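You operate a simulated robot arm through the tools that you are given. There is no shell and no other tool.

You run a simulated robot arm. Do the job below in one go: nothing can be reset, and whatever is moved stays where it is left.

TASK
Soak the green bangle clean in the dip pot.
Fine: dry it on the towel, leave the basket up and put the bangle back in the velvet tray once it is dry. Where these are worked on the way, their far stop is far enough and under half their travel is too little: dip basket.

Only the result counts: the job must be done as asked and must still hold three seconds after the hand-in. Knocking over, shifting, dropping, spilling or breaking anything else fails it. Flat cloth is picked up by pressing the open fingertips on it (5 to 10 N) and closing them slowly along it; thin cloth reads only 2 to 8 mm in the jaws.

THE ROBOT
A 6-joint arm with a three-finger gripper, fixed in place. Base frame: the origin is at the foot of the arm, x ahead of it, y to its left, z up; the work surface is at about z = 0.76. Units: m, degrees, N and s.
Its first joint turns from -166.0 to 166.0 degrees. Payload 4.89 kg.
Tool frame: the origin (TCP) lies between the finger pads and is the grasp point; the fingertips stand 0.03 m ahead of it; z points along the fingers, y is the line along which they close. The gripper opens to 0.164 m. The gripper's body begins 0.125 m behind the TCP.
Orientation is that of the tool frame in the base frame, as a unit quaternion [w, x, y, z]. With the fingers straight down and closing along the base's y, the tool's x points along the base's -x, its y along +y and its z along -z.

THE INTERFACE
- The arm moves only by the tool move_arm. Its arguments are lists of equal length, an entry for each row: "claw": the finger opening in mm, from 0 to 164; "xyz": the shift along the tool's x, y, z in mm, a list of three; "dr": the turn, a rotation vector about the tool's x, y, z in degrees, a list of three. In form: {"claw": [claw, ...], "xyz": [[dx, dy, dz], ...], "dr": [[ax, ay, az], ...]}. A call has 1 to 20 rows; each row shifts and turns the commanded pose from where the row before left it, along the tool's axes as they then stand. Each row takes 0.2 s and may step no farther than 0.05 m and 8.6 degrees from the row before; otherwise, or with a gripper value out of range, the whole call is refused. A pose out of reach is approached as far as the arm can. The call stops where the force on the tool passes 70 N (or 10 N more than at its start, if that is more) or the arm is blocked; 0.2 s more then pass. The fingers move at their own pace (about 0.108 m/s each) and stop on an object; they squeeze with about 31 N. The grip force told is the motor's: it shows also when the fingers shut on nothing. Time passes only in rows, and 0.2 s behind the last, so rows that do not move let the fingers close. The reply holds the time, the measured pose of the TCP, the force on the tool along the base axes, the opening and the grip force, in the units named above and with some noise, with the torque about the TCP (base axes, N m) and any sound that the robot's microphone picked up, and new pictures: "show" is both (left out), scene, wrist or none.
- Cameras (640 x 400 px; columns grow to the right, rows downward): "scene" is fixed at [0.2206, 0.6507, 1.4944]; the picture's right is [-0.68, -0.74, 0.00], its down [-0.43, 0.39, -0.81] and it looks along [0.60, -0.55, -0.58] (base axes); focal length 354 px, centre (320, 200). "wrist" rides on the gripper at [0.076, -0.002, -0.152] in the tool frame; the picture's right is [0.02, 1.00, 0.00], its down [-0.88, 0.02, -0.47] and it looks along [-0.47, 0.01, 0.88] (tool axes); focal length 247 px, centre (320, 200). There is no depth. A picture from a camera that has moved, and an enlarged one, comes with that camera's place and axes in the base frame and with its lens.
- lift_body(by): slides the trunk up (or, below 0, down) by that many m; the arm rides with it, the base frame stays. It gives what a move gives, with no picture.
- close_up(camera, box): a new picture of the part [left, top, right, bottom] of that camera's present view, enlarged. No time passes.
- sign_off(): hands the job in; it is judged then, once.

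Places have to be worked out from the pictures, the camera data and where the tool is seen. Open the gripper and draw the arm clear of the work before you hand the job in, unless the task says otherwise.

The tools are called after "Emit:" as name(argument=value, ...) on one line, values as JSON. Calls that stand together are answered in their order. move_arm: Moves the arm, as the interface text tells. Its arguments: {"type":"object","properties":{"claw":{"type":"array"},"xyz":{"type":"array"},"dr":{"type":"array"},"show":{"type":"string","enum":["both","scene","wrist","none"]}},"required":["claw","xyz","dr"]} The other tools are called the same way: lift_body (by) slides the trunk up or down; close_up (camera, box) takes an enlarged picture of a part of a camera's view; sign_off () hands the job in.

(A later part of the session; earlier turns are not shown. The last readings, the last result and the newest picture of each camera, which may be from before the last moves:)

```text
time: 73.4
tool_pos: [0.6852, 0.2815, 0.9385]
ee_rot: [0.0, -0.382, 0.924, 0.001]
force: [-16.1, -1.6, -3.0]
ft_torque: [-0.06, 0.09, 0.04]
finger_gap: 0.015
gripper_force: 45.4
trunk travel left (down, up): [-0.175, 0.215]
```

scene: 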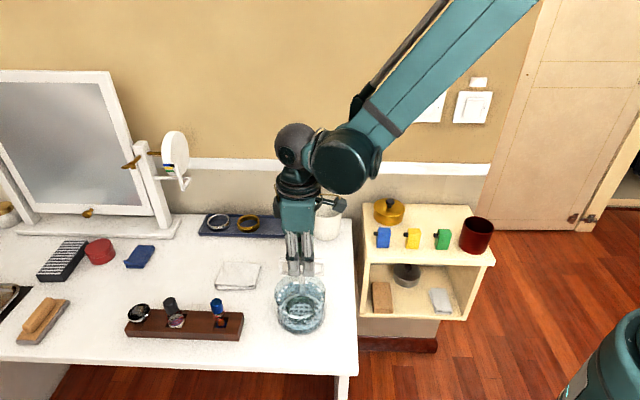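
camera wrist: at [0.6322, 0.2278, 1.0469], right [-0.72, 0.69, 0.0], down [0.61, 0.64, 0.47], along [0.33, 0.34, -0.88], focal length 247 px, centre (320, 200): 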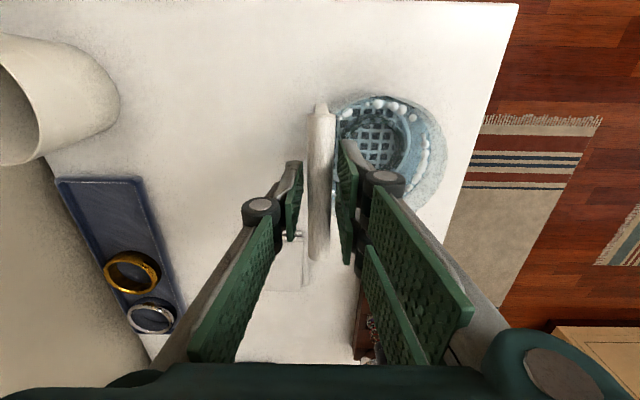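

A side load of about 16 N built up, so I trim (0.4, 0.3) mm and continue lifting 18 mm.

Emit:
move_arm(claw=[8, 8, 8, 8, 8, 8], xyz=[[0.4, 0.3, -2], [0, 0, -4], [0, 0, -4], [0, 0, -4], [0, 0, -4], [0, 0, 0]], dr=[[0, 0, 0], [0, 0, 0], [0, 0, 0], [0, 0, 0], [0, 0, 0], [0, 0, 0]], show="none")

Emit:
close_up(camera="scene", box=[260, 230, 340, 340])

```text
time: 74.8
tool_pos: [0.6854, 0.2816, 0.9553]
ee_rot: [0.0, -0.383, 0.924, 0.0]
force: [-7.4, -7.1, -0.9]
ft_torque: [-0.08, 0.06, 0.04]
finger_gap: 0.015
gripper_force: 45.3
trunk travel left (down, up): [-0.175, 0.215]
```

```text
3.64 times, centred on (300, 285) of scene
camera zoom: at [0.2206, 0.6507, 1.4944], right [-0.68, -0.74, 0.0], down [-0.43, 0.39, -0.81], along [0.6, -0.55, -0.58], focal length 1288 px, centre (393, -109)
```

zoom: 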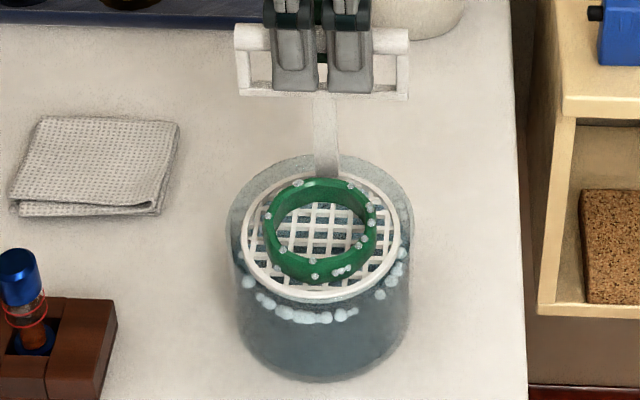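

The bangle is clean bright green, with water beads on it. I trim the load and lift the last 8 mm or so, feeling for the top stop.

Emit:
move_arm(claw=[8, 8, 8, 8, 8], xyz=[[0.4, 0, -2], [0, 0, -2], [0, 0, -2], [0, 0, -2], [0, 0, 0]], dr=[[0, 0, 0], [0, 0, 0], [0, 0, 0], [0, 0, 0], [0, 0, 0]], show="none")

```text
time: 76.0
tool_pos: [0.6844, 0.2827, 0.9647]
ee_rot: [0.0, -0.383, 0.924, 0.0]
force: [5.6, 0.2, -1.6]
ft_torque: [0.47, -0.49, -0.03]
finger_gap: 0.0149
gripper_force: 44.8
trunk travel left (down, up): [-0.175, 0.215]
```

I have no stop signal yet at the original height. I raise 1.5 mm more and check the vertical force.

Emit:
move_arm(claw=[8, 8, 8], xyz=[[0, 0, -1.5], [0, 0, 0], [0, 0, 0]], dr=[[0, 0, 0], [0, 0, 0], [0, 0, 0]], show="none")

Emit:
close_up(camera="scene", box=[260, 220, 340, 320])

```text
time: 76.8
tool_pos: [0.6853, 0.2819, 0.9657]
ee_rot: [0.0, -0.383, 0.924, 0.0]
force: [3.1, 8.2, -20.4]
ft_torque: [0.25, -0.33, -0.02]
finger_gap: 0.015
gripper_force: 45.2
trunk travel left (down, up): [-0.175, 0.215]
```

```text
4.00 times, centred on (300, 270) of scene
camera zoom: at [0.2206, 0.6507, 1.4944], right [-0.68, -0.74, 0.0], down [-0.43, 0.39, -0.81], along [0.6, -0.55, -0.58], focal length 1417 px, centre (400, -80)
```

zoom: 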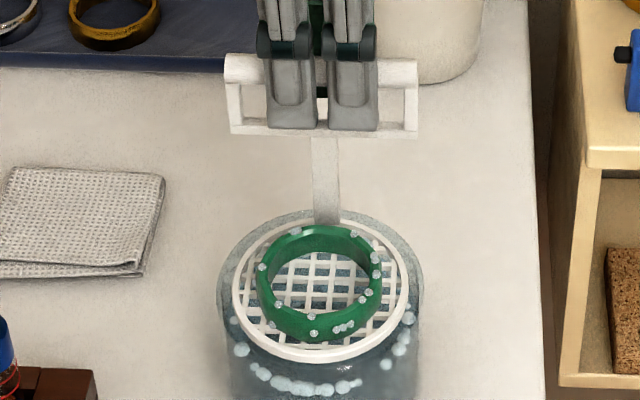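

At 20 N upward the basket is at its top stop. I ease off, open the jaws and rise straight up, then check that the basket stays.

Emit:
move_arm(claw=[8, 16, 24, 40, 50, 50, 50, 50, 50, 50], xyz=[[0, 0, 1.2], [0, 0, 0], [0, 0, 0], [0, 0, 0], [0, 0, 0], [0, 0, -15], [0, 0, -30], [0, 0, -30], [0, 0, -30], [0, 0, 0]], dr=[[0, 0, 0], [0, 0, 0], [0, 0, 0], [0, 0, 0], [0, 0, 0], [0, 0, 0], [0, 0, 0], [0, 0, 0], [0, 0, 0], [0, 0, 0]])

Emit:
close_up(camera="scene", box=[260, 220, 340, 320])

```text
time: 79.0
tool_pos: [0.6837, 0.2805, 1.0695]
ee_rot: [0.0, -0.383, 0.924, 0.0]
force: [0.3, -0.6, 0.1]
ft_torque: [0.02, -0.06, -0.01]
finger_gap: 0.0498
gripper_force: 0.0
trunk travel left (down, up): [-0.175, 0.215]
camera wrist: at [0.6311, 0.2267, 1.2224], right [-0.72, 0.69, 0.0], down [0.61, 0.64, 0.47], along [0.33, 0.34, -0.88], focal length 247 px, centre (320, 200)
```

scene: 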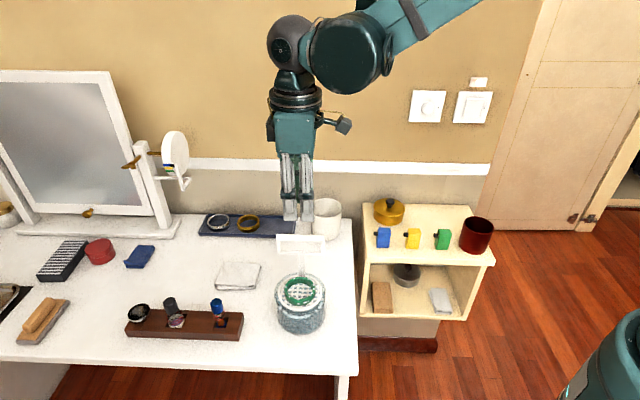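
wrist: 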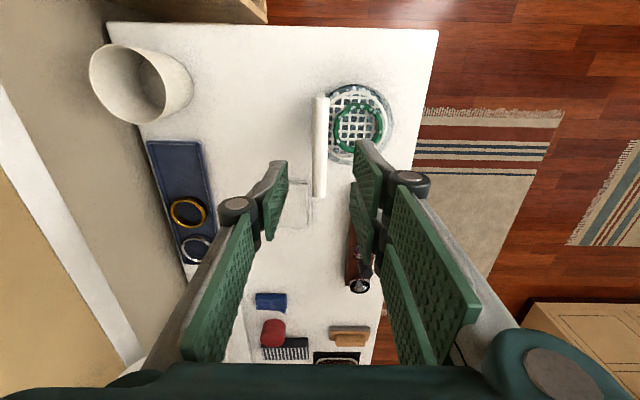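

```text
4.00 times, centred on (300, 270) of scene
camera zoom: at [0.2206, 0.6507, 1.4944], right [-0.68, -0.74, 0.0], down [-0.43, 0.39, -0.81], along [0.6, -0.55, -0.58], focal length 1417 px, centre (400, -80)
```

zoom: 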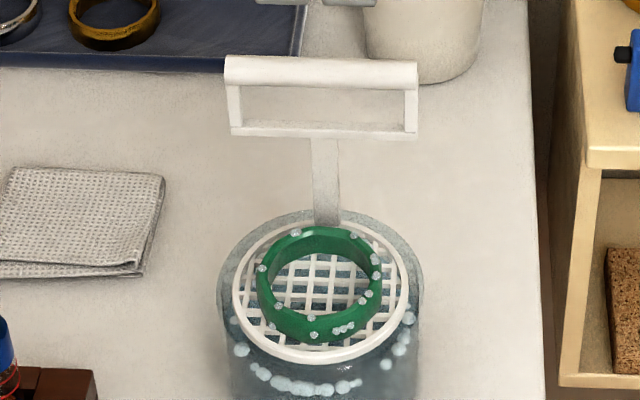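

The basket stays up in its old place, and the bangle has not moved on the grid. I go back over the bangle and turn the jaws +89.3° to the earlier grip direction.

Emit:
move_arm(claw=[60, 70, 82, 82, 82, 82, 82, 82, 82, 82, 82, 82, 82, 82], xyz=[[-1, 30, 0], [-1, 29.6, 0], [0, 0, 0], [0, 0, 0], [0, 0, 0], [0, 0, 0], [0, 0, 0], [0, 0, 0], [0, 0, 0], [0, 0, 0], [0, 0, 0], [0, 0, 0], [0, 0, 0], [0, 0, 0]], dr=[[0, 0, 0], [0, 0, 0], [0, 0, 8.12], [0, 0, 8.12], [0, 0, 8.12], [0, 0, 8.12], [0, 0, 8.12], [0, 0, 8.12], [0, 0, 8.12], [0, 0, 8.12], [0, 0, 8.12], [0, 0, 8.12], [0, 0, 8.1], [0, 0, 0]])

Emit:
close_up(camera="wrist", box=[250, 60, 400, 200])

```text
time: 82.0
tool_pos: [0.6429, 0.3242, 1.0695]
ee_rot: [0.0, 0.378, 0.926, 0.0]
force: [-0.2, -0.7, 0.7]
ft_torque: [-0.01, -0.01, 0.0]
finger_gap: 0.0824
gripper_force: 0.0
trunk travel left (down, up): [-0.175, 0.215]
camera wrist: at [0.5877, 0.3786, 1.2222], right [0.68, 0.73, 0.0], down [0.64, -0.6, 0.47], along [0.35, -0.32, -0.88], focal length 247 px, centre (320, 200)
```

scene: 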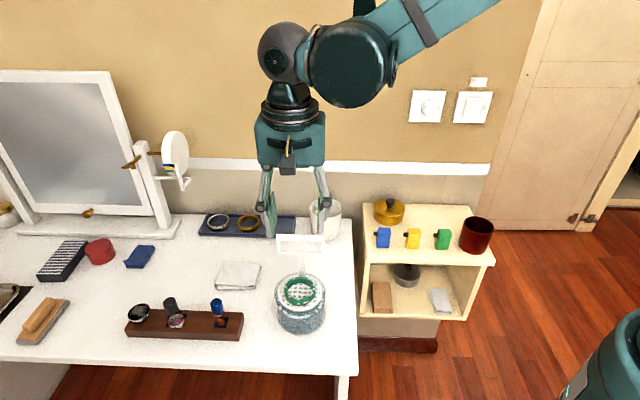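
wrist: 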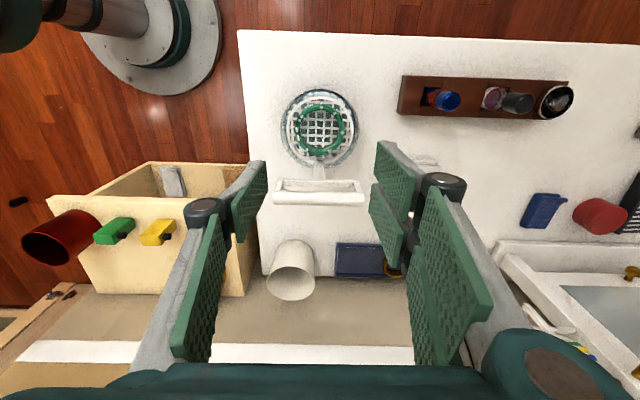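

```text
2.86 times, centred on (325, 130) of wrist
camera zoom: at [0.5877, 0.3786, 1.2222], right [0.68, 0.73, 0.0], down [0.64, -0.6, 0.47], along [0.35, -0.32, -0.88], focal length 706 px, centre (306, 400)
```

zoom: 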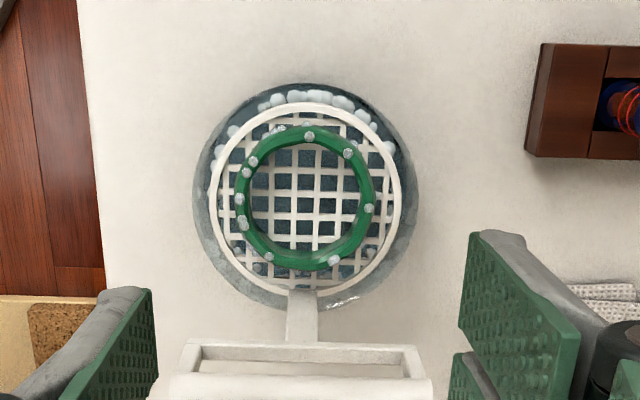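

The bangle is within about 2 mm of the tool axis. I correct by (1, -1.5) mm and come down to z ≈ 0.92 with the jaws at 84 mm to check.

Emit:
move_arm(claw=[84, 84, 84, 84, 84, 84], xyz=[[1, -1.5, 20], [0, 0, 35], [0, 0, 35], [0, 0, 35], [0, 0, 25], [0, 0, 0]], dr=[[0, 0, 0], [0, 0, 0], [0, 0, 0], [0, 0, 0], [0, 0, 0], [0, 0, 0]])

Emit:
close_up(camera="wrist", box=[210, 90, 430, 260])

Emit:
close_up(camera="scene", box=[260, 220, 340, 320])

```text
time: 83.4
tool_pos: [0.644, 0.3245, 0.9189]
ee_rot: [0.0, 0.376, 0.927, 0.0]
force: [0.2, -0.1, 0.1]
ft_torque: [-0.02, 0.04, -0.04]
finger_gap: 0.084
gripper_force: 0.1
trunk travel left (down, up): [-0.175, 0.215]
camera wrist: at [0.5877, 0.3776, 1.072], right [0.68, 0.73, 0.0], down [0.64, -0.6, 0.47], along [0.35, -0.32, -0.88], focal length 247 px, centre (320, 200)
```

scene: 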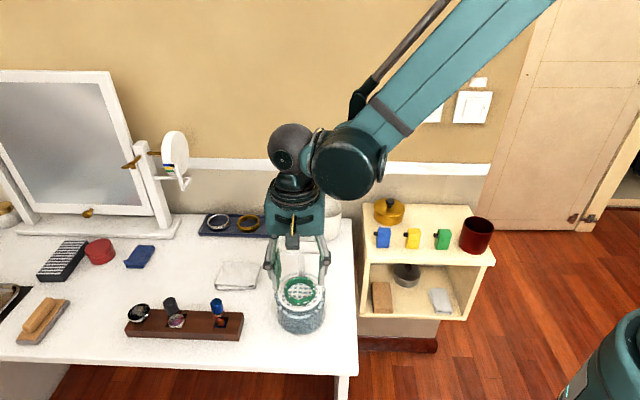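
wrist: 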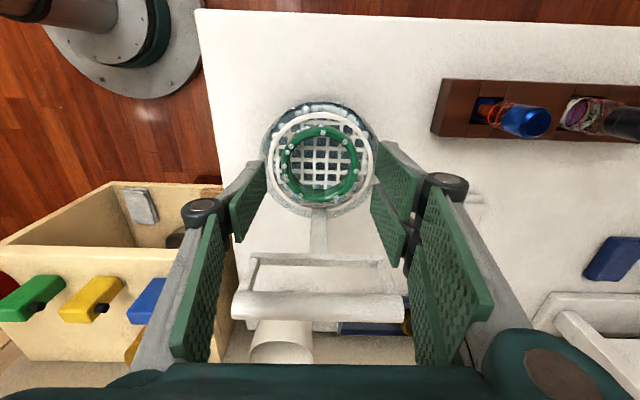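

```text
2.35 times, centred on (320, 175) of wrist
camera zoom: at [0.5877, 0.3776, 1.072], right [0.68, 0.73, 0.0], down [0.64, -0.6, 0.47], along [0.35, -0.32, -0.88], focal length 581 px, centre (320, 259)
```

zoom: 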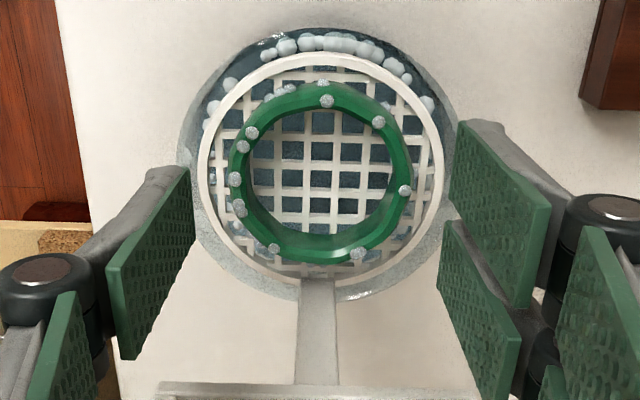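

```text
4.00 times, centred on (300, 270) of scene
camera zoom: at [0.2206, 0.6507, 1.4944], right [-0.68, -0.74, 0.0], down [-0.43, 0.39, -0.81], along [0.6, -0.55, -0.58], focal length 1417 px, centre (400, -80)
```

zoom: 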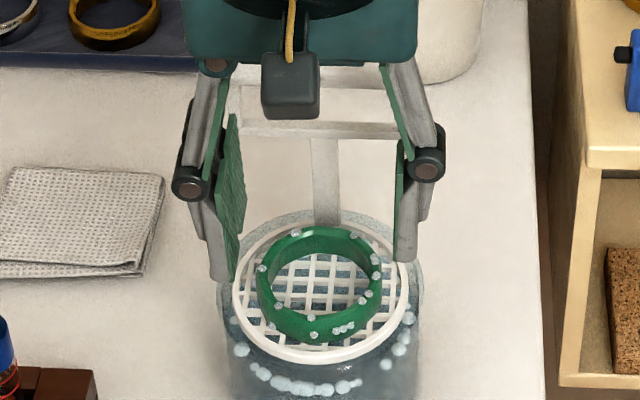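

The bangle is centred within 2 mm. I come down 40 mm to straddle it, then close and hold.

Emit:
move_arm(claw=[84, 84, 84, 84, 84], xyz=[[1, 0, 15], [0, 0, 12], [0, 0, 8], [0, 0, 5], [0, 0, 0]], dr=[[0, 0, 0], [0, 0, 0], [0, 0, 0], [0, 0, 0], [0, 0, 0]], show="none")

Emit:
close_up(camera="scene", box=[260, 220, 340, 320])

Emit:
close_up(camera="wrist", box=[210, 90, 430, 260])

```text
time: 84.6
tool_pos: [0.6404, 0.3266, 0.8802]
ee_rot: [0.001, 0.377, 0.926, 0.0]
force: [0.9, -0.2, 0.4]
ft_torque: [-0.01, -0.02, -0.01]
finger_gap: 0.0842
gripper_force: 0.1
trunk travel left (down, up): [-0.175, 0.215]
```

```text
4.00 times, centred on (300, 270) of scene
camera zoom: at [0.2206, 0.6507, 1.4944], right [-0.68, -0.74, 0.0], down [-0.43, 0.39, -0.81], along [0.6, -0.55, -0.58], focal length 1417 px, centre (400, -80)
```

zoom: 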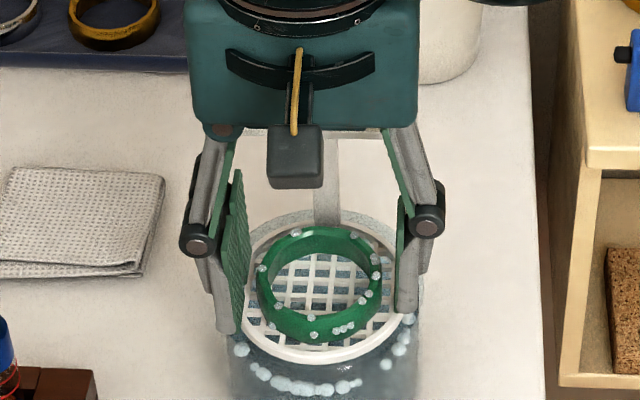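

```text
2.35 times, centred on (320, 175) of wrist
camera zoom: at [0.5857, 0.3788, 1.0321], right [0.68, 0.73, 0.0], down [0.64, -0.6, 0.47], along [0.35, -0.32, -0.88], focal length 581 px, centre (320, 259)
```

zoom: 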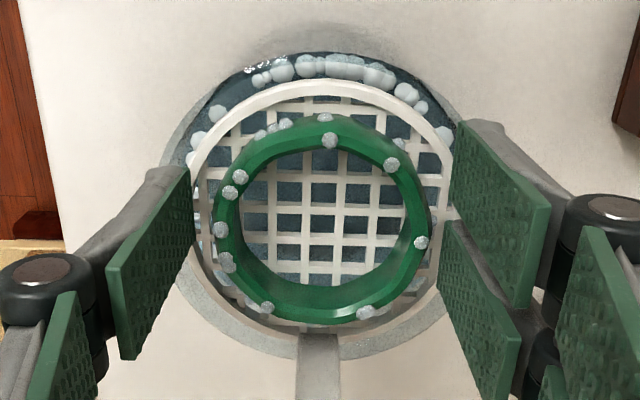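

Everything is centred and there is no contact force. I close the jaws on the bangle.

Emit:
move_arm(claw=[78, 70, 60, 60, 60, 60], xyz=[[0, 0, 0], [0, 0, 0], [0, 0, 0], [0, 0, 0], [0, 0, 0], [0, 0, 0]], dr=[[0, 0, 0], [0, 0, 0], [0, 0, 0], [0, 0, 0], [0, 0, 0], [0, 0, 0]], show="none")

Emit:
close_up(camera="scene", box=[260, 220, 340, 320])

```text
time: 86.0
tool_pos: [0.6415, 0.3249, 0.8802]
ee_rot: [0.0, 0.377, 0.926, 0.0]
force: [0.5, -1.3, 1.0]
ft_torque: [-0.01, -0.01, -0.02]
finger_gap: 0.0718
gripper_force: 31.2
trunk travel left (down, up): [-0.175, 0.215]
```

```text
4.00 times, centred on (300, 270) of scene
camera zoom: at [0.2206, 0.6507, 1.4944], right [-0.68, -0.74, 0.0], down [-0.43, 0.39, -0.81], along [0.6, -0.55, -0.58], focal length 1417 px, centre (400, -80)
```

zoom: 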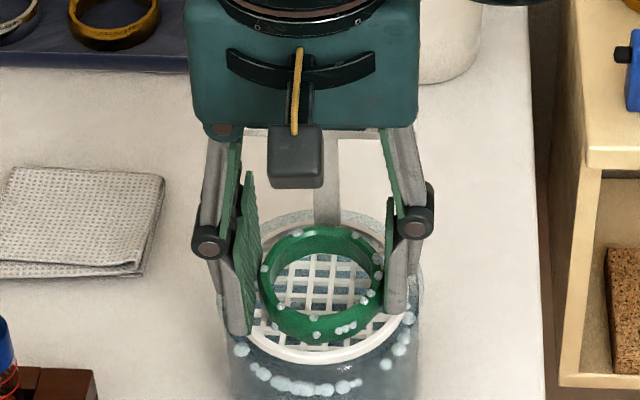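

The bangle is gripped at 71.8 mm with 31 N. I lift it straight up 180 mm, clear of the handle, and carry it over the towel, which I place about 178 mm along and 126 mm toward the wall from the pot.

Emit:
move_arm(claw=[60, 60, 60, 60, 60, 60, 60, 60, 60, 60, 60, 60, 60], xyz=[[0, 0, -10], [0, 0, -20], [0, 0, -30], [0, 0, -40], [0, 0, -40], [0, 0, -40], [-21, 29.7, 0], [-21, 29.7, 0], [-21, 29.7, 0], [-21, 29.7, 0], [-21, 29.7, 0], [-21, 29.7, 0], [0, 0, 0]], dr=[[0, 0, 0], [0, 0, 0], [0, 0, 0], [0, 0, 0], [0, 0, 0], [0, 0, 0], [0, 0, 0], [0, 0, 0], [0, 0, 0], [0, 0, 0], [0, 0, 0], [0, 0, 0], [0, 0, 0]])

Emit:
close_up(camera="wrist", box=[230, 60, 420, 230])

Emit:
close_up(camera="scene", box=[190, 160, 340, 330])

```text
time: 88.8
tool_pos: [0.8574, 0.367, 1.0598]
ee_rot: [0.0, 0.377, 0.926, 0.0]
force: [0.2, 0.6, -1.5]
ft_torque: [-0.01, 0.09, -0.02]
finger_gap: 0.0715
gripper_force: 31.0
trunk travel left (down, up): [-0.175, 0.215]
camera wrist: at [0.8018, 0.4199, 1.2119], right [0.68, 0.73, 0.0], down [0.64, -0.6, 0.47], along [0.35, -0.32, -0.88], focal length 247 px, centre (320, 200)
```

scene: 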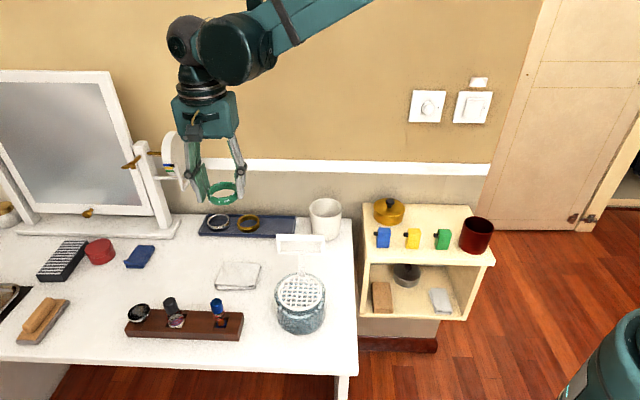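
wrist: 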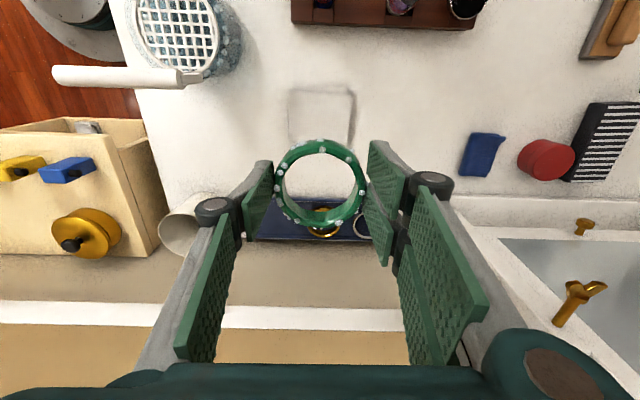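

```text
2.35 times, centred on (325, 145) of wrist
camera zoom: at [0.8018, 0.4199, 1.2119], right [0.68, 0.73, 0.0], down [0.64, -0.6, 0.47], along [0.35, -0.32, -0.88], focal length 581 px, centre (308, 329)
```

zoom: 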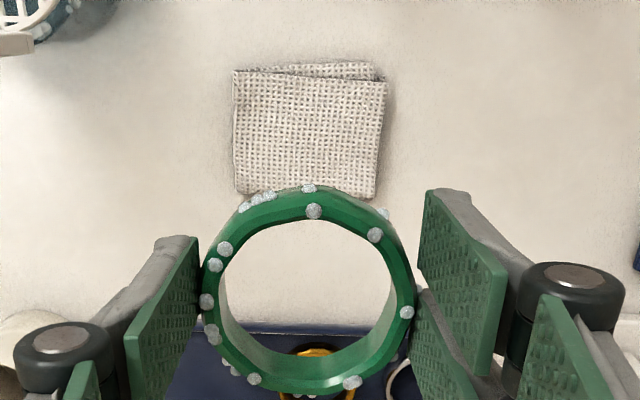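

```text
2.35 times, centred on (265, 245) of scene
camera zoom: at [0.2206, 0.6507, 1.4944], right [-0.68, -0.74, 0.0], down [-0.43, 0.39, -0.81], along [0.6, -0.55, -0.58], focal length 833 px, centre (449, 94)
```

zoom: 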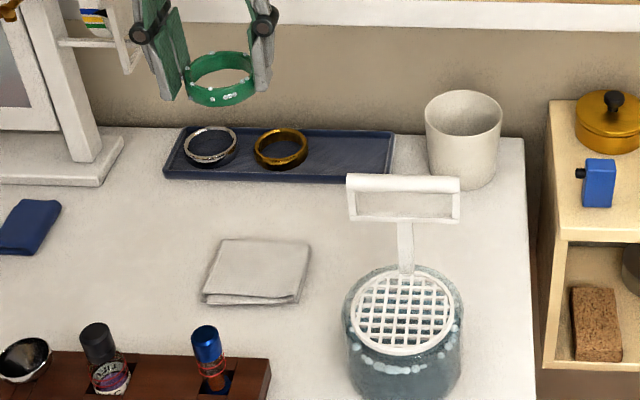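

The towel centre is directly beneath the tool, within 2 mm, and measures about 0.106 × 0.086 m. I lower the bangle to z ≈ 0.84 first and check.

Emit:
move_arm(claw=[60, 60, 60, 60, 60, 60, 60], xyz=[[0, 0, 40], [0, 0, 40], [0, 0, 40], [0, 0, 40], [0, 0, 35], [0, 0, 25], [0, 0, 0]], dr=[[0, 0, 0], [0, 0, 0], [0, 0, 0], [0, 0, 0], [0, 0, 0], [0, 0, 0], [0, 0, 0]])

Emit:
close_up(camera="wrist", box=[210, 90, 430, 260])

Emit:
close_up(camera="scene", box=[190, 220, 290, 310])

```text
time: 90.4
tool_pos: [0.8579, 0.3665, 0.8401]
ee_rot: [0.001, 0.377, 0.926, 0.0]
force: [0.8, 0.4, -1.3]
ft_torque: [0.01, 0.02, 0.0]
finger_gap: 0.0715
gripper_force: 30.7
trunk travel left (down, up): [-0.175, 0.215]
camera wrist: at [0.8008, 0.4184, 0.9924], right [0.68, 0.73, 0.0], down [0.64, -0.6, 0.47], along [0.35, -0.32, -0.88], focal length 247 px, centre (320, 200)
```

scene: 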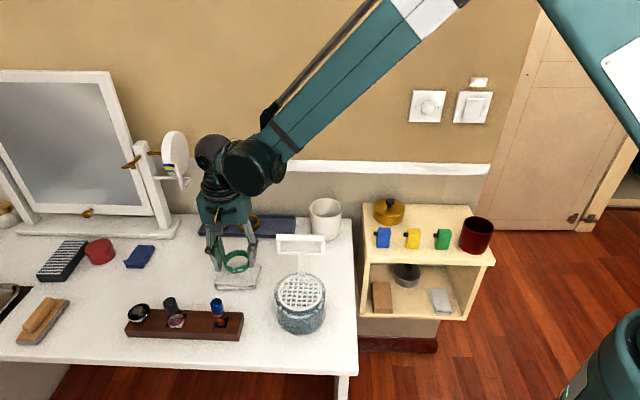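
wrist: 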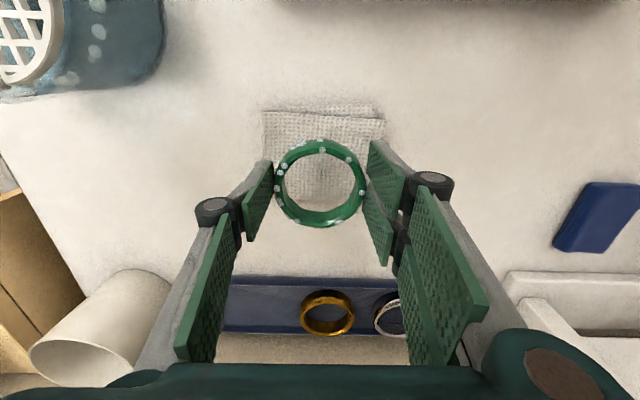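

```text
2.35 times, centred on (320, 175) of wrist
camera zoom: at [0.8008, 0.4184, 0.9924], right [0.68, 0.73, 0.0], down [0.64, -0.6, 0.47], along [0.35, -0.32, -0.88], focal length 581 px, centre (320, 259)
```

zoom: 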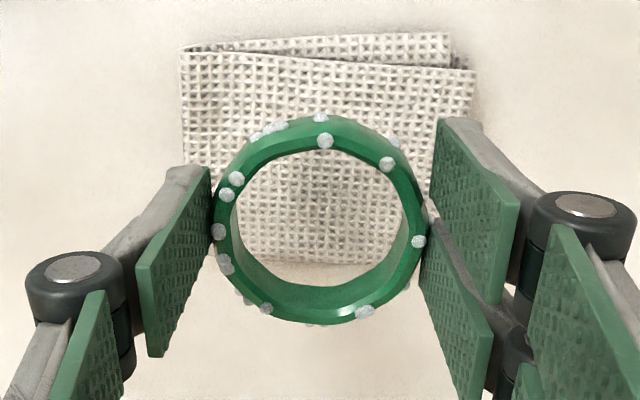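

```text
4.44 times, centred on (240, 265) of scene
camera zoom: at [0.2206, 0.6507, 1.4944], right [-0.68, -0.74, 0.0], down [-0.43, 0.39, -0.81], along [0.6, -0.55, -0.58], focal length 1574 px, centre (676, -89)
```

zoom: 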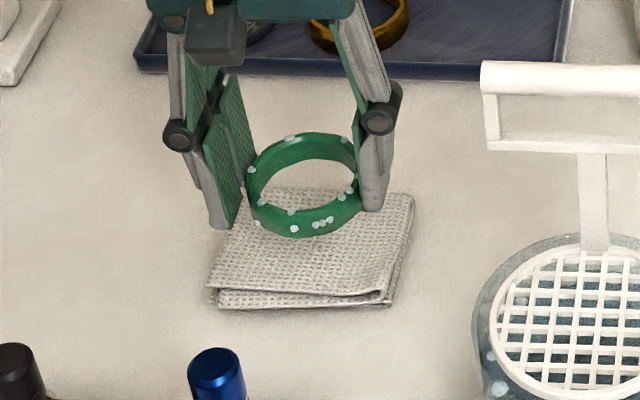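

The bangle is over the middle of the towel. I lower 20 mm and then step down until I feel contact.

Emit:
move_arm(claw=[60, 60, 60, 60], xyz=[[0, 1, 10], [0, 0, 6], [0, 0, 4], [0, 0, 0]], dr=[[0, 0, 0], [0, 0, 0], [0, 0, 0], [0, 0, 0]], show="none")

Emit:
close_up(camera="scene", box=[190, 220, 290, 310])

```text
time: 91.4
tool_pos: [0.8559, 0.3667, 0.8193]
ee_rot: [0.0, 0.378, 0.926, 0.0]
force: [-0.1, -0.3, -0.8]
ft_torque: [-0.01, 0.05, 0.04]
finger_gap: 0.0714
gripper_force: 30.9
trunk travel left (down, up): [-0.175, 0.215]
```

```text
4.44 times, centred on (240, 265) of scene
camera zoom: at [0.2206, 0.6507, 1.4944], right [-0.68, -0.74, 0.0], down [-0.43, 0.39, -0.81], along [0.6, -0.55, -0.58], focal length 1574 px, centre (676, -89)
```

zoom: 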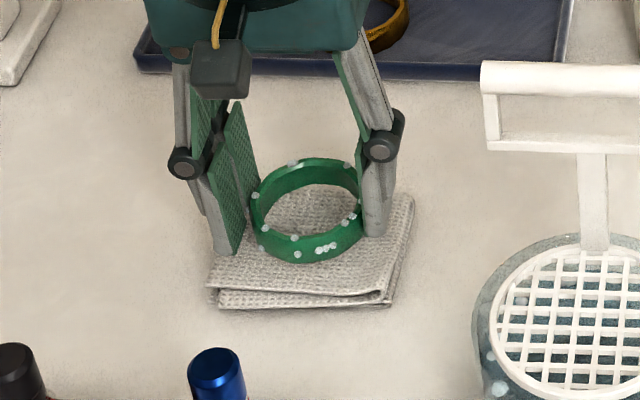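

There is no contact yet, and the view suggests about 10–15 mm remain. I go down 8 mm in small steps.

Emit:
move_arm(claw=[60, 60, 60, 60, 60], xyz=[[0, 0, 2], [0, 0, 2], [0, 0, 2], [0, 0, 2], [0, 0, 0]], dr=[[0, 0, 0], [0, 0, 0], [0, 0, 0], [0, 0, 0], [0, 0, 0]], show="none")

Emit:
close_up(camera="scene", box=[190, 220, 290, 310])

```text
time: 92.6
tool_pos: [0.8547, 0.3667, 0.8122]
ee_rot: [0.0, 0.377, 0.926, -0.001]
force: [1.0, 3.8, 20.1]
ft_torque: [0.13, -0.08, -0.03]
finger_gap: 0.0712
gripper_force: 31.4
trunk travel left (down, up): [-0.175, 0.215]
```

```text
4.44 times, centred on (240, 265) of scene
camera zoom: at [0.2206, 0.6507, 1.4944], right [-0.68, -0.74, 0.0], down [-0.43, 0.39, -0.81], along [0.6, -0.55, -0.58], focal length 1574 px, centre (676, -89)
```

zoom: 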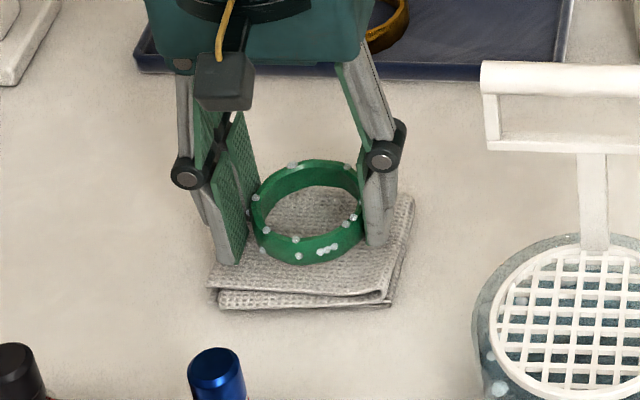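

The force of 20 N shows the bangle is down on the towel, which is thicker than I assumed, and it slid slightly in the pads. I ease up 1 mm, open gently, and watch whether the water beads vanish.

Emit:
move_arm(claw=[60, 60, 74, 78, 84, 84, 84], xyz=[[0, 0, -1], [0, 0, 0], [0, 0, 0], [0, 0, 0], [0, 0, 0], [0, 0, 0], [0, 0, 0]], dr=[[0, 0, 0], [0, 0, 0], [0, 0, 0], [0, 0, 0], [0, 0, 0], [0, 0, 0], [0, 0, 0]])

Emit:
close_up(camera="wrist", box=[210, 90, 430, 260])

Emit:
close_up(camera="scene", box=[190, 220, 290, 310])

```text
time: 94.2
tool_pos: [0.8562, 0.3659, 0.8126]
ee_rot: [0.0, 0.378, 0.926, 0.0]
force: [-0.6, 0.0, 0.2]
ft_torque: [0.02, -0.02, -0.01]
finger_gap: 0.084
gripper_force: 0.1
trunk travel left (down, up): [-0.175, 0.215]
camera wrist: at [0.8005, 0.4196, 0.9649], right [0.68, 0.73, 0.0], down [0.64, -0.6, 0.47], along [0.35, -0.32, -0.88], focal length 247 px, centre (320, 200)
```

scene: 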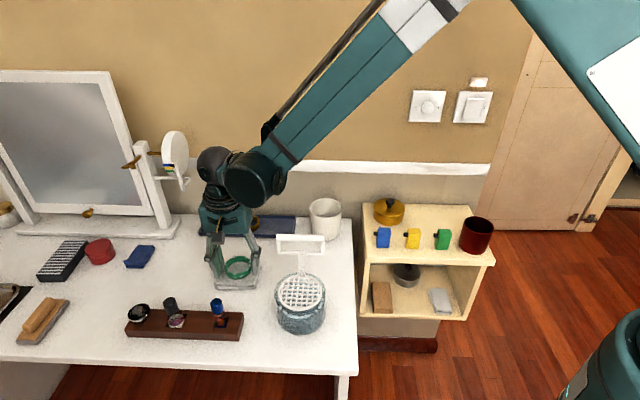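
wrist: 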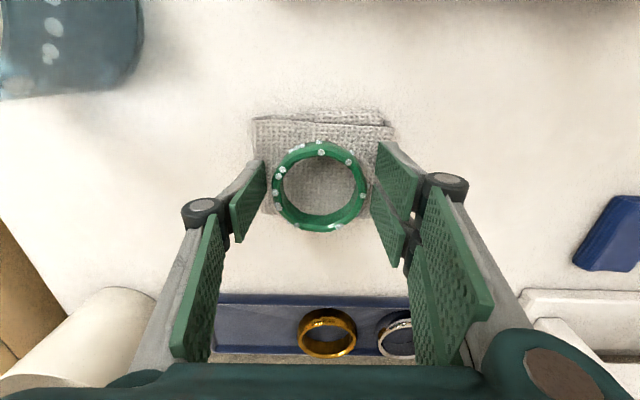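

```text
2.35 times, centred on (320, 175) of wrist
camera zoom: at [0.8005, 0.4196, 0.9649], right [0.68, 0.73, 0.0], down [0.64, -0.6, 0.47], along [0.35, -0.32, -0.88], focal length 581 px, centre (320, 259)
```

zoom: 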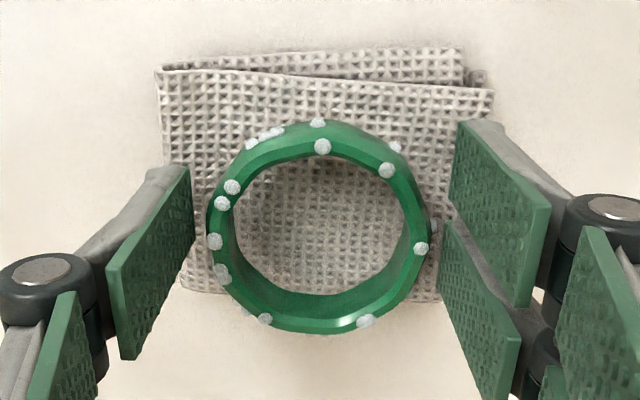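

```text
4.44 times, centred on (240, 265) of scene
camera zoom: at [0.2206, 0.6507, 1.4944], right [-0.68, -0.74, 0.0], down [-0.43, 0.39, -0.81], along [0.6, -0.55, -0.58], focal length 1574 px, centre (676, -89)
```

zoom: 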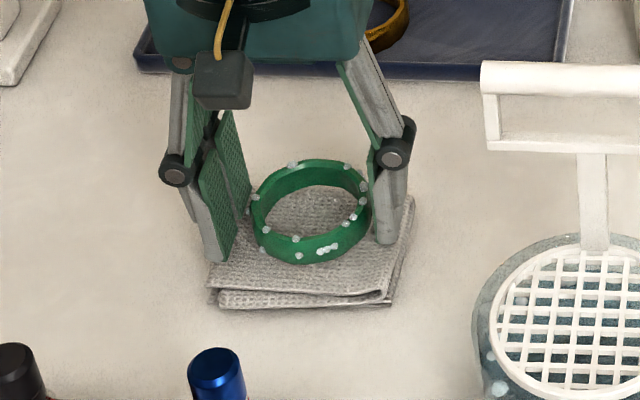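

The jaws are open and the bangle lies on the towel with its beads still on. I look closer at how it sits.

Emit:
close_up(camera="scene", box=[205, 245, 269, 300])

Emit:
close_up(camera="wrist", box=[245, 100, 395, 225])

```text
7.27 times, centred on (237, 272) of scene
camera zoom: at [0.2206, 0.6507, 1.4944], right [-0.68, -0.74, 0.0], down [-0.43, 0.39, -0.81], along [0.6, -0.55, -0.58], focal length 2576 px, centre (924, -327)
```

zoom: 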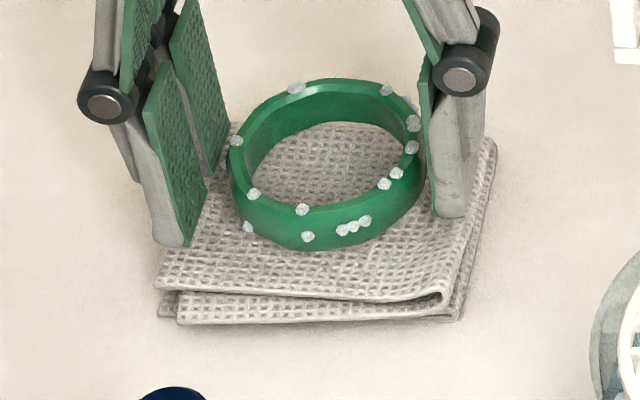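

```text
3.20 times, centred on (320, 162) of wrist
camera zoom: at [0.8005, 0.4196, 0.9649], right [0.68, 0.73, 0.0], down [0.64, -0.6, 0.47], along [0.35, -0.32, -0.88], focal length 790 px, centre (320, 320)
```

zoom: 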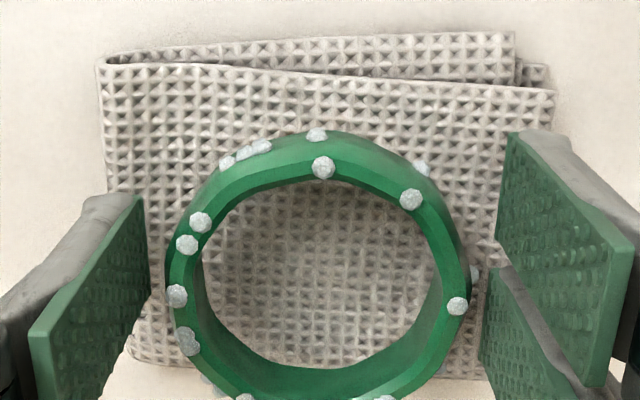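

The bangle lies flat on the towel, perhaps overhanging its far edge by a few millimetres. I wait 4 s to see whether the water beads shrink.

Emit:
move_arm(claw=[84, 84, 84, 84, 84, 84, 84, 84, 84, 84, 84, 84, 84, 84, 84, 84, 84, 84, 84, 84], xyz=[[0, 0, 0], [0, 0, 0], [0, 0, 0], [0, 0, 0], [0, 0, 0], [0, 0, 0], [0, 0, 0], [0, 0, 0], [0, 0, 0], [0, 0, 0], [0, 0, 0], [0, 0, 0], [0, 0, 0], [0, 0, 0], [0, 0, 0], [0, 0, 0], [0, 0, 0], [0, 0, 0], [0, 0, 0], [0, 0, 0]], dr=[[0, 0, 0], [0, 0, 0], [0, 0, 0], [0, 0, 0], [0, 0, 0], [0, 0, 0], [0, 0, 0], [0, 0, 0], [0, 0, 0], [0, 0, 0], [0, 0, 0], [0, 0, 0], [0, 0, 0], [0, 0, 0], [0, 0, 0], [0, 0, 0], [0, 0, 0], [0, 0, 0], [0, 0, 0], [0, 0, 0]], show="none")

Emit:
close_up(camera="scene", box=[205, 245, 269, 300])

Emit:
close_up(camera="wrist", box=[245, 110, 395, 240])

```text
time: 98.4
tool_pos: [0.8566, 0.3656, 0.8127]
ee_rot: [0.0, 0.377, 0.926, 0.0]
force: [0.1, -0.2, -0.7]
ft_torque: [0.0, 0.02, 0.0]
finger_gap: 0.0841
gripper_force: 0.1
trunk travel left (down, up): [-0.175, 0.215]
```

```text
7.27 times, centred on (237, 272) of scene
camera zoom: at [0.2206, 0.6507, 1.4944], right [-0.68, -0.74, 0.0], down [-0.43, 0.39, -0.81], along [0.6, -0.55, -0.58], focal length 2576 px, centre (924, -327)
```

zoom: 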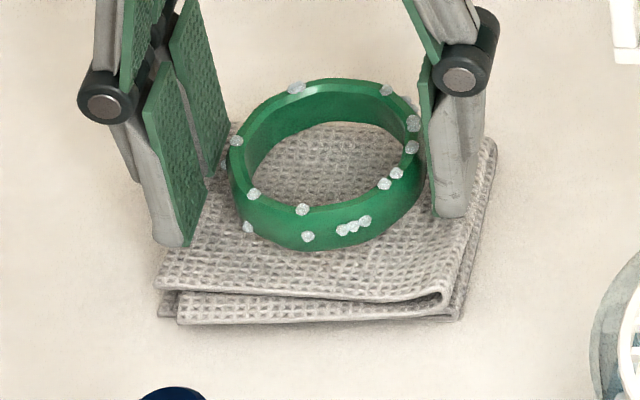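

```text
3.08 times, centred on (320, 175) of wrist
camera zoom: at [0.8005, 0.4196, 0.9649], right [0.68, 0.73, 0.0], down [0.64, -0.6, 0.47], along [0.35, -0.32, -0.88], focal length 760 px, centre (320, 277)
```

zoom: 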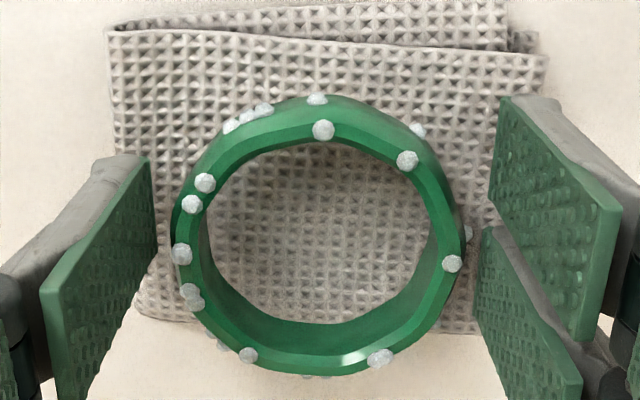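

The beads look the same after 4 s, so I wait 8 s more before deciding whether it needs re-placing.

Emit:
move_arm(claw=[84, 84, 84, 84, 84, 84, 84, 84, 84, 84, 84, 84, 84, 84, 84, 84, 84, 84, 84, 84], xyz=[[0, 0, 0], [0, 0, 0], [0, 0, 0], [0, 0, 0], [0, 0, 0], [0, 0, 0], [0, 0, 0], [0, 0, 0], [0, 0, 0], [0, 0, 0], [0, 0, 0], [0, 0, 0], [0, 0, 0], [0, 0, 0], [0, 0, 0], [0, 0, 0], [0, 0, 0], [0, 0, 0], [0, 0, 0], [0, 0, 0]], dr=[[0, 0, 0], [0, 0, 0], [0, 0, 0], [0, 0, 0], [0, 0, 0], [0, 0, 0], [0, 0, 0], [0, 0, 0], [0, 0, 0], [0, 0, 0], [0, 0, 0], [0, 0, 0], [0, 0, 0], [0, 0, 0], [0, 0, 0], [0, 0, 0], [0, 0, 0], [0, 0, 0], [0, 0, 0], [0, 0, 0]], show="none")

Emit:
move_arm(claw=[84, 84, 84, 84, 84, 84, 84, 84, 84, 84, 84, 84, 84, 84, 84, 84, 84, 84, 84, 84], xyz=[[0, 0, 0], [0, 0, 0], [0, 0, 0], [0, 0, 0], [0, 0, 0], [0, 0, 0], [0, 0, 0], [0, 0, 0], [0, 0, 0], [0, 0, 0], [0, 0, 0], [0, 0, 0], [0, 0, 0], [0, 0, 0], [0, 0, 0], [0, 0, 0], [0, 0, 0], [0, 0, 0], [0, 0, 0], [0, 0, 0]], dr=[[0, 0, 0], [0, 0, 0], [0, 0, 0], [0, 0, 0], [0, 0, 0], [0, 0, 0], [0, 0, 0], [0, 0, 0], [0, 0, 0], [0, 0, 0], [0, 0, 0], [0, 0, 0], [0, 0, 0], [0, 0, 0], [0, 0, 0], [0, 0, 0], [0, 0, 0], [0, 0, 0], [0, 0, 0], [0, 0, 0]], show="none")

Emit:
close_up(camera="scene", box=[205, 245, 269, 300])

Emit:
close_up(camera="wrist", box=[245, 110, 395, 240])

```text
time: 102.6
tool_pos: [0.8554, 0.3657, 0.8128]
ee_rot: [-0.001, 0.376, 0.927, 0.0]
force: [0.2, 0.3, 0.4]
ft_torque: [-0.02, -0.01, 0.01]
finger_gap: 0.0839
gripper_force: 0.1
trunk travel left (down, up): [-0.175, 0.215]
```

```text
time: 106.8
tool_pos: [0.8562, 0.3663, 0.813]
ee_rot: [-0.001, 0.377, 0.926, 0.0]
force: [-0.3, -0.2, -0.4]
ft_torque: [-0.01, -0.02, 0.04]
finger_gap: 0.0838
gripper_force: 0.1
trunk travel left (down, up): [-0.175, 0.215]
```

```text
7.27 times, centred on (237, 272) of scene
camera zoom: at [0.2206, 0.6507, 1.4944], right [-0.68, -0.74, 0.0], down [-0.43, 0.39, -0.81], along [0.6, -0.55, -0.58], focal length 2576 px, centre (924, -327)
```

zoom: 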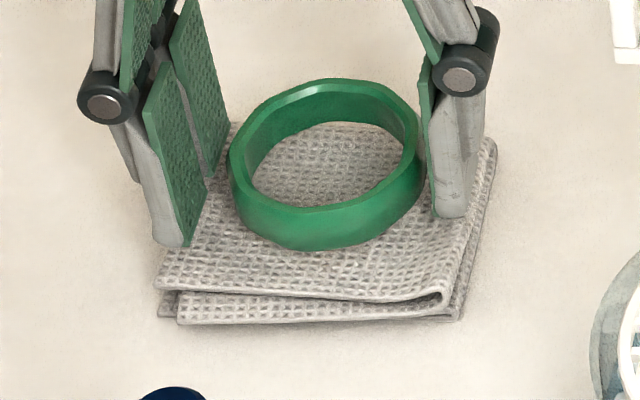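

```text
3.08 times, centred on (320, 175) of wrist
camera zoom: at [0.8005, 0.4197, 0.9649], right [0.68, 0.73, 0.0], down [0.64, -0.6, 0.47], along [0.35, -0.32, -0.88], focal length 760 px, centre (320, 277)
```

zoom: 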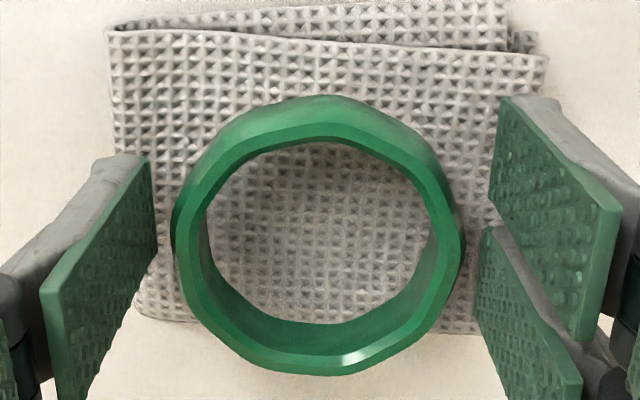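

The beads are gone and the bangle looks dry. I raise the pads 7.5 mm so the tips again hold only the upper part of the bangle (needed to clear the tray rim), then close on it.

Emit:
move_arm(claw=[84, 84, 84, 78, 70, 60, 60, 60, 60], xyz=[[-1, 0, -4], [0, 0, -3.5], [0, 0, 0], [0, 0, 0], [0, 0, 0], [0, 0, 0], [0, 0, 0], [0, 0, 0], [0, 0, 0]], dr=[[0, 0, 0], [0, 0, 0], [0, 0, 0], [0, 0, 0], [0, 0, 0], [0, 0, 0], [0, 0, 0], [0, 0, 0], [0, 0, 0]], show="none")

Emit:
close_up(camera="scene", box=[205, 245, 269, 300])

Emit:
close_up(camera="wrist", box=[210, 90, 430, 260])

```text
time: 108.8
tool_pos: [0.8564, 0.3656, 0.8192]
ee_rot: [0.0, 0.377, 0.926, 0.0]
force: [0.6, -0.1, 1.2]
ft_torque: [-0.01, 0.02, -0.02]
finger_gap: 0.0711
gripper_force: 31.0
trunk travel left (down, up): [-0.175, 0.215]
```

```text
7.27 times, centred on (237, 272) of scene
camera zoom: at [0.2206, 0.6507, 1.4944], right [-0.68, -0.74, 0.0], down [-0.43, 0.39, -0.81], along [0.6, -0.55, -0.58], focal length 2576 px, centre (924, -327)
```

zoom: 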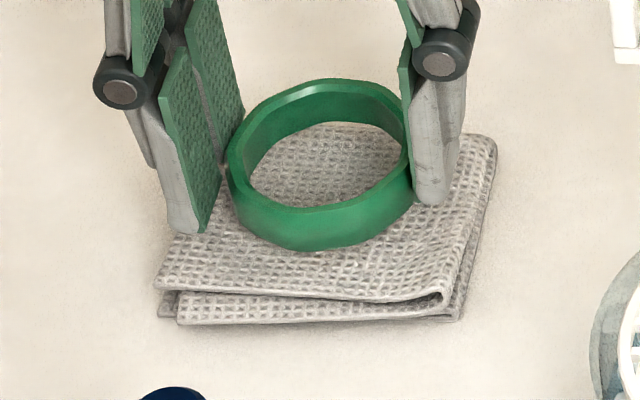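

```text
2.35 times, centred on (320, 175) of wrist
camera zoom: at [0.8019, 0.4188, 0.9719], right [0.68, 0.73, 0.0], down [0.64, -0.6, 0.47], along [0.35, -0.32, -0.88], focal length 581 px, centre (320, 259)
```

zoom: 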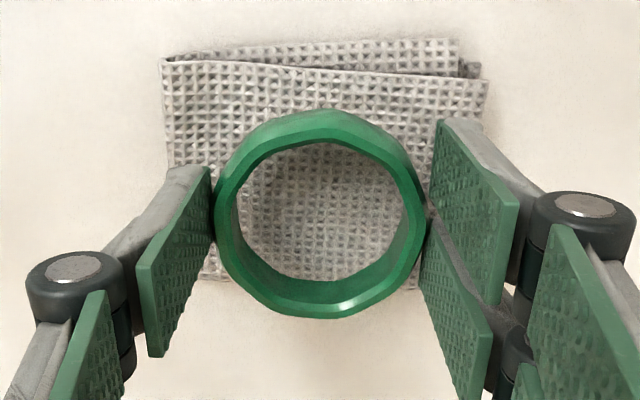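

The grip is firm, but comparing with the first grip the bangle sits about 4 mm higher in the pads, which could make the tips touch the tray rim. I open, rise 4 mm and grip again.

Emit:
move_arm(claw=[74, 80, 80, 80, 74, 60, 60, 60, 60], xyz=[[0, 0, 0], [0, 0, 0], [0, 0, -2], [0, 0, -2], [0, 0, 0], [0, 0, 0], [0, 0, 0], [0, 0, 0], [0, 0, 0]], dr=[[0, 0, 0], [0, 0, 0], [0, 0, 0], [0, 0, 0], [0, 0, 0], [0, 0, 0], [0, 0, 0], [0, 0, 0], [0, 0, 0]], show="none")

Emit:
close_up(camera="wrist", box=[210, 100, 430, 260])

Emit:
close_up(camera="scene", box=[205, 245, 269, 300])

```text
time: 110.8
tool_pos: [0.8568, 0.3658, 0.8243]
ee_rot: [0.0, 0.377, 0.926, 0.0]
force: [-0.3, -0.7, 0.8]
ft_torque: [0.05, -0.01, -0.02]
finger_gap: 0.0715
gripper_force: 31.3
trunk travel left (down, up): [-0.175, 0.215]
```

```text
2.50 times, centred on (320, 180) of wrist
camera zoom: at [0.8013, 0.4186, 0.9764], right [0.68, 0.73, 0.0], down [0.64, -0.6, 0.47], along [0.35, -0.32, -0.88], focal length 617 px, centre (320, 250)
```

zoom: 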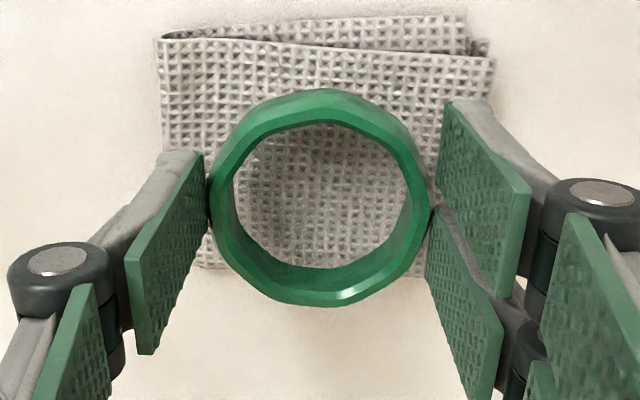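

```text
7.27 times, centred on (237, 272) of scene
camera zoom: at [0.2206, 0.6507, 1.4944], right [-0.68, -0.74, 0.0], down [-0.43, 0.39, -0.81], along [0.6, -0.55, -0.58], focal length 2576 px, centre (924, -327)
```

zoom: 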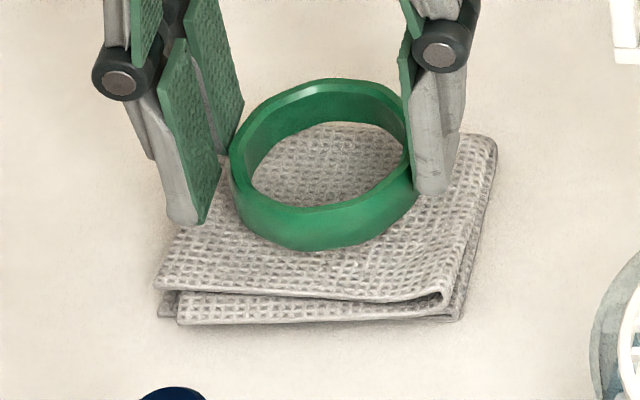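

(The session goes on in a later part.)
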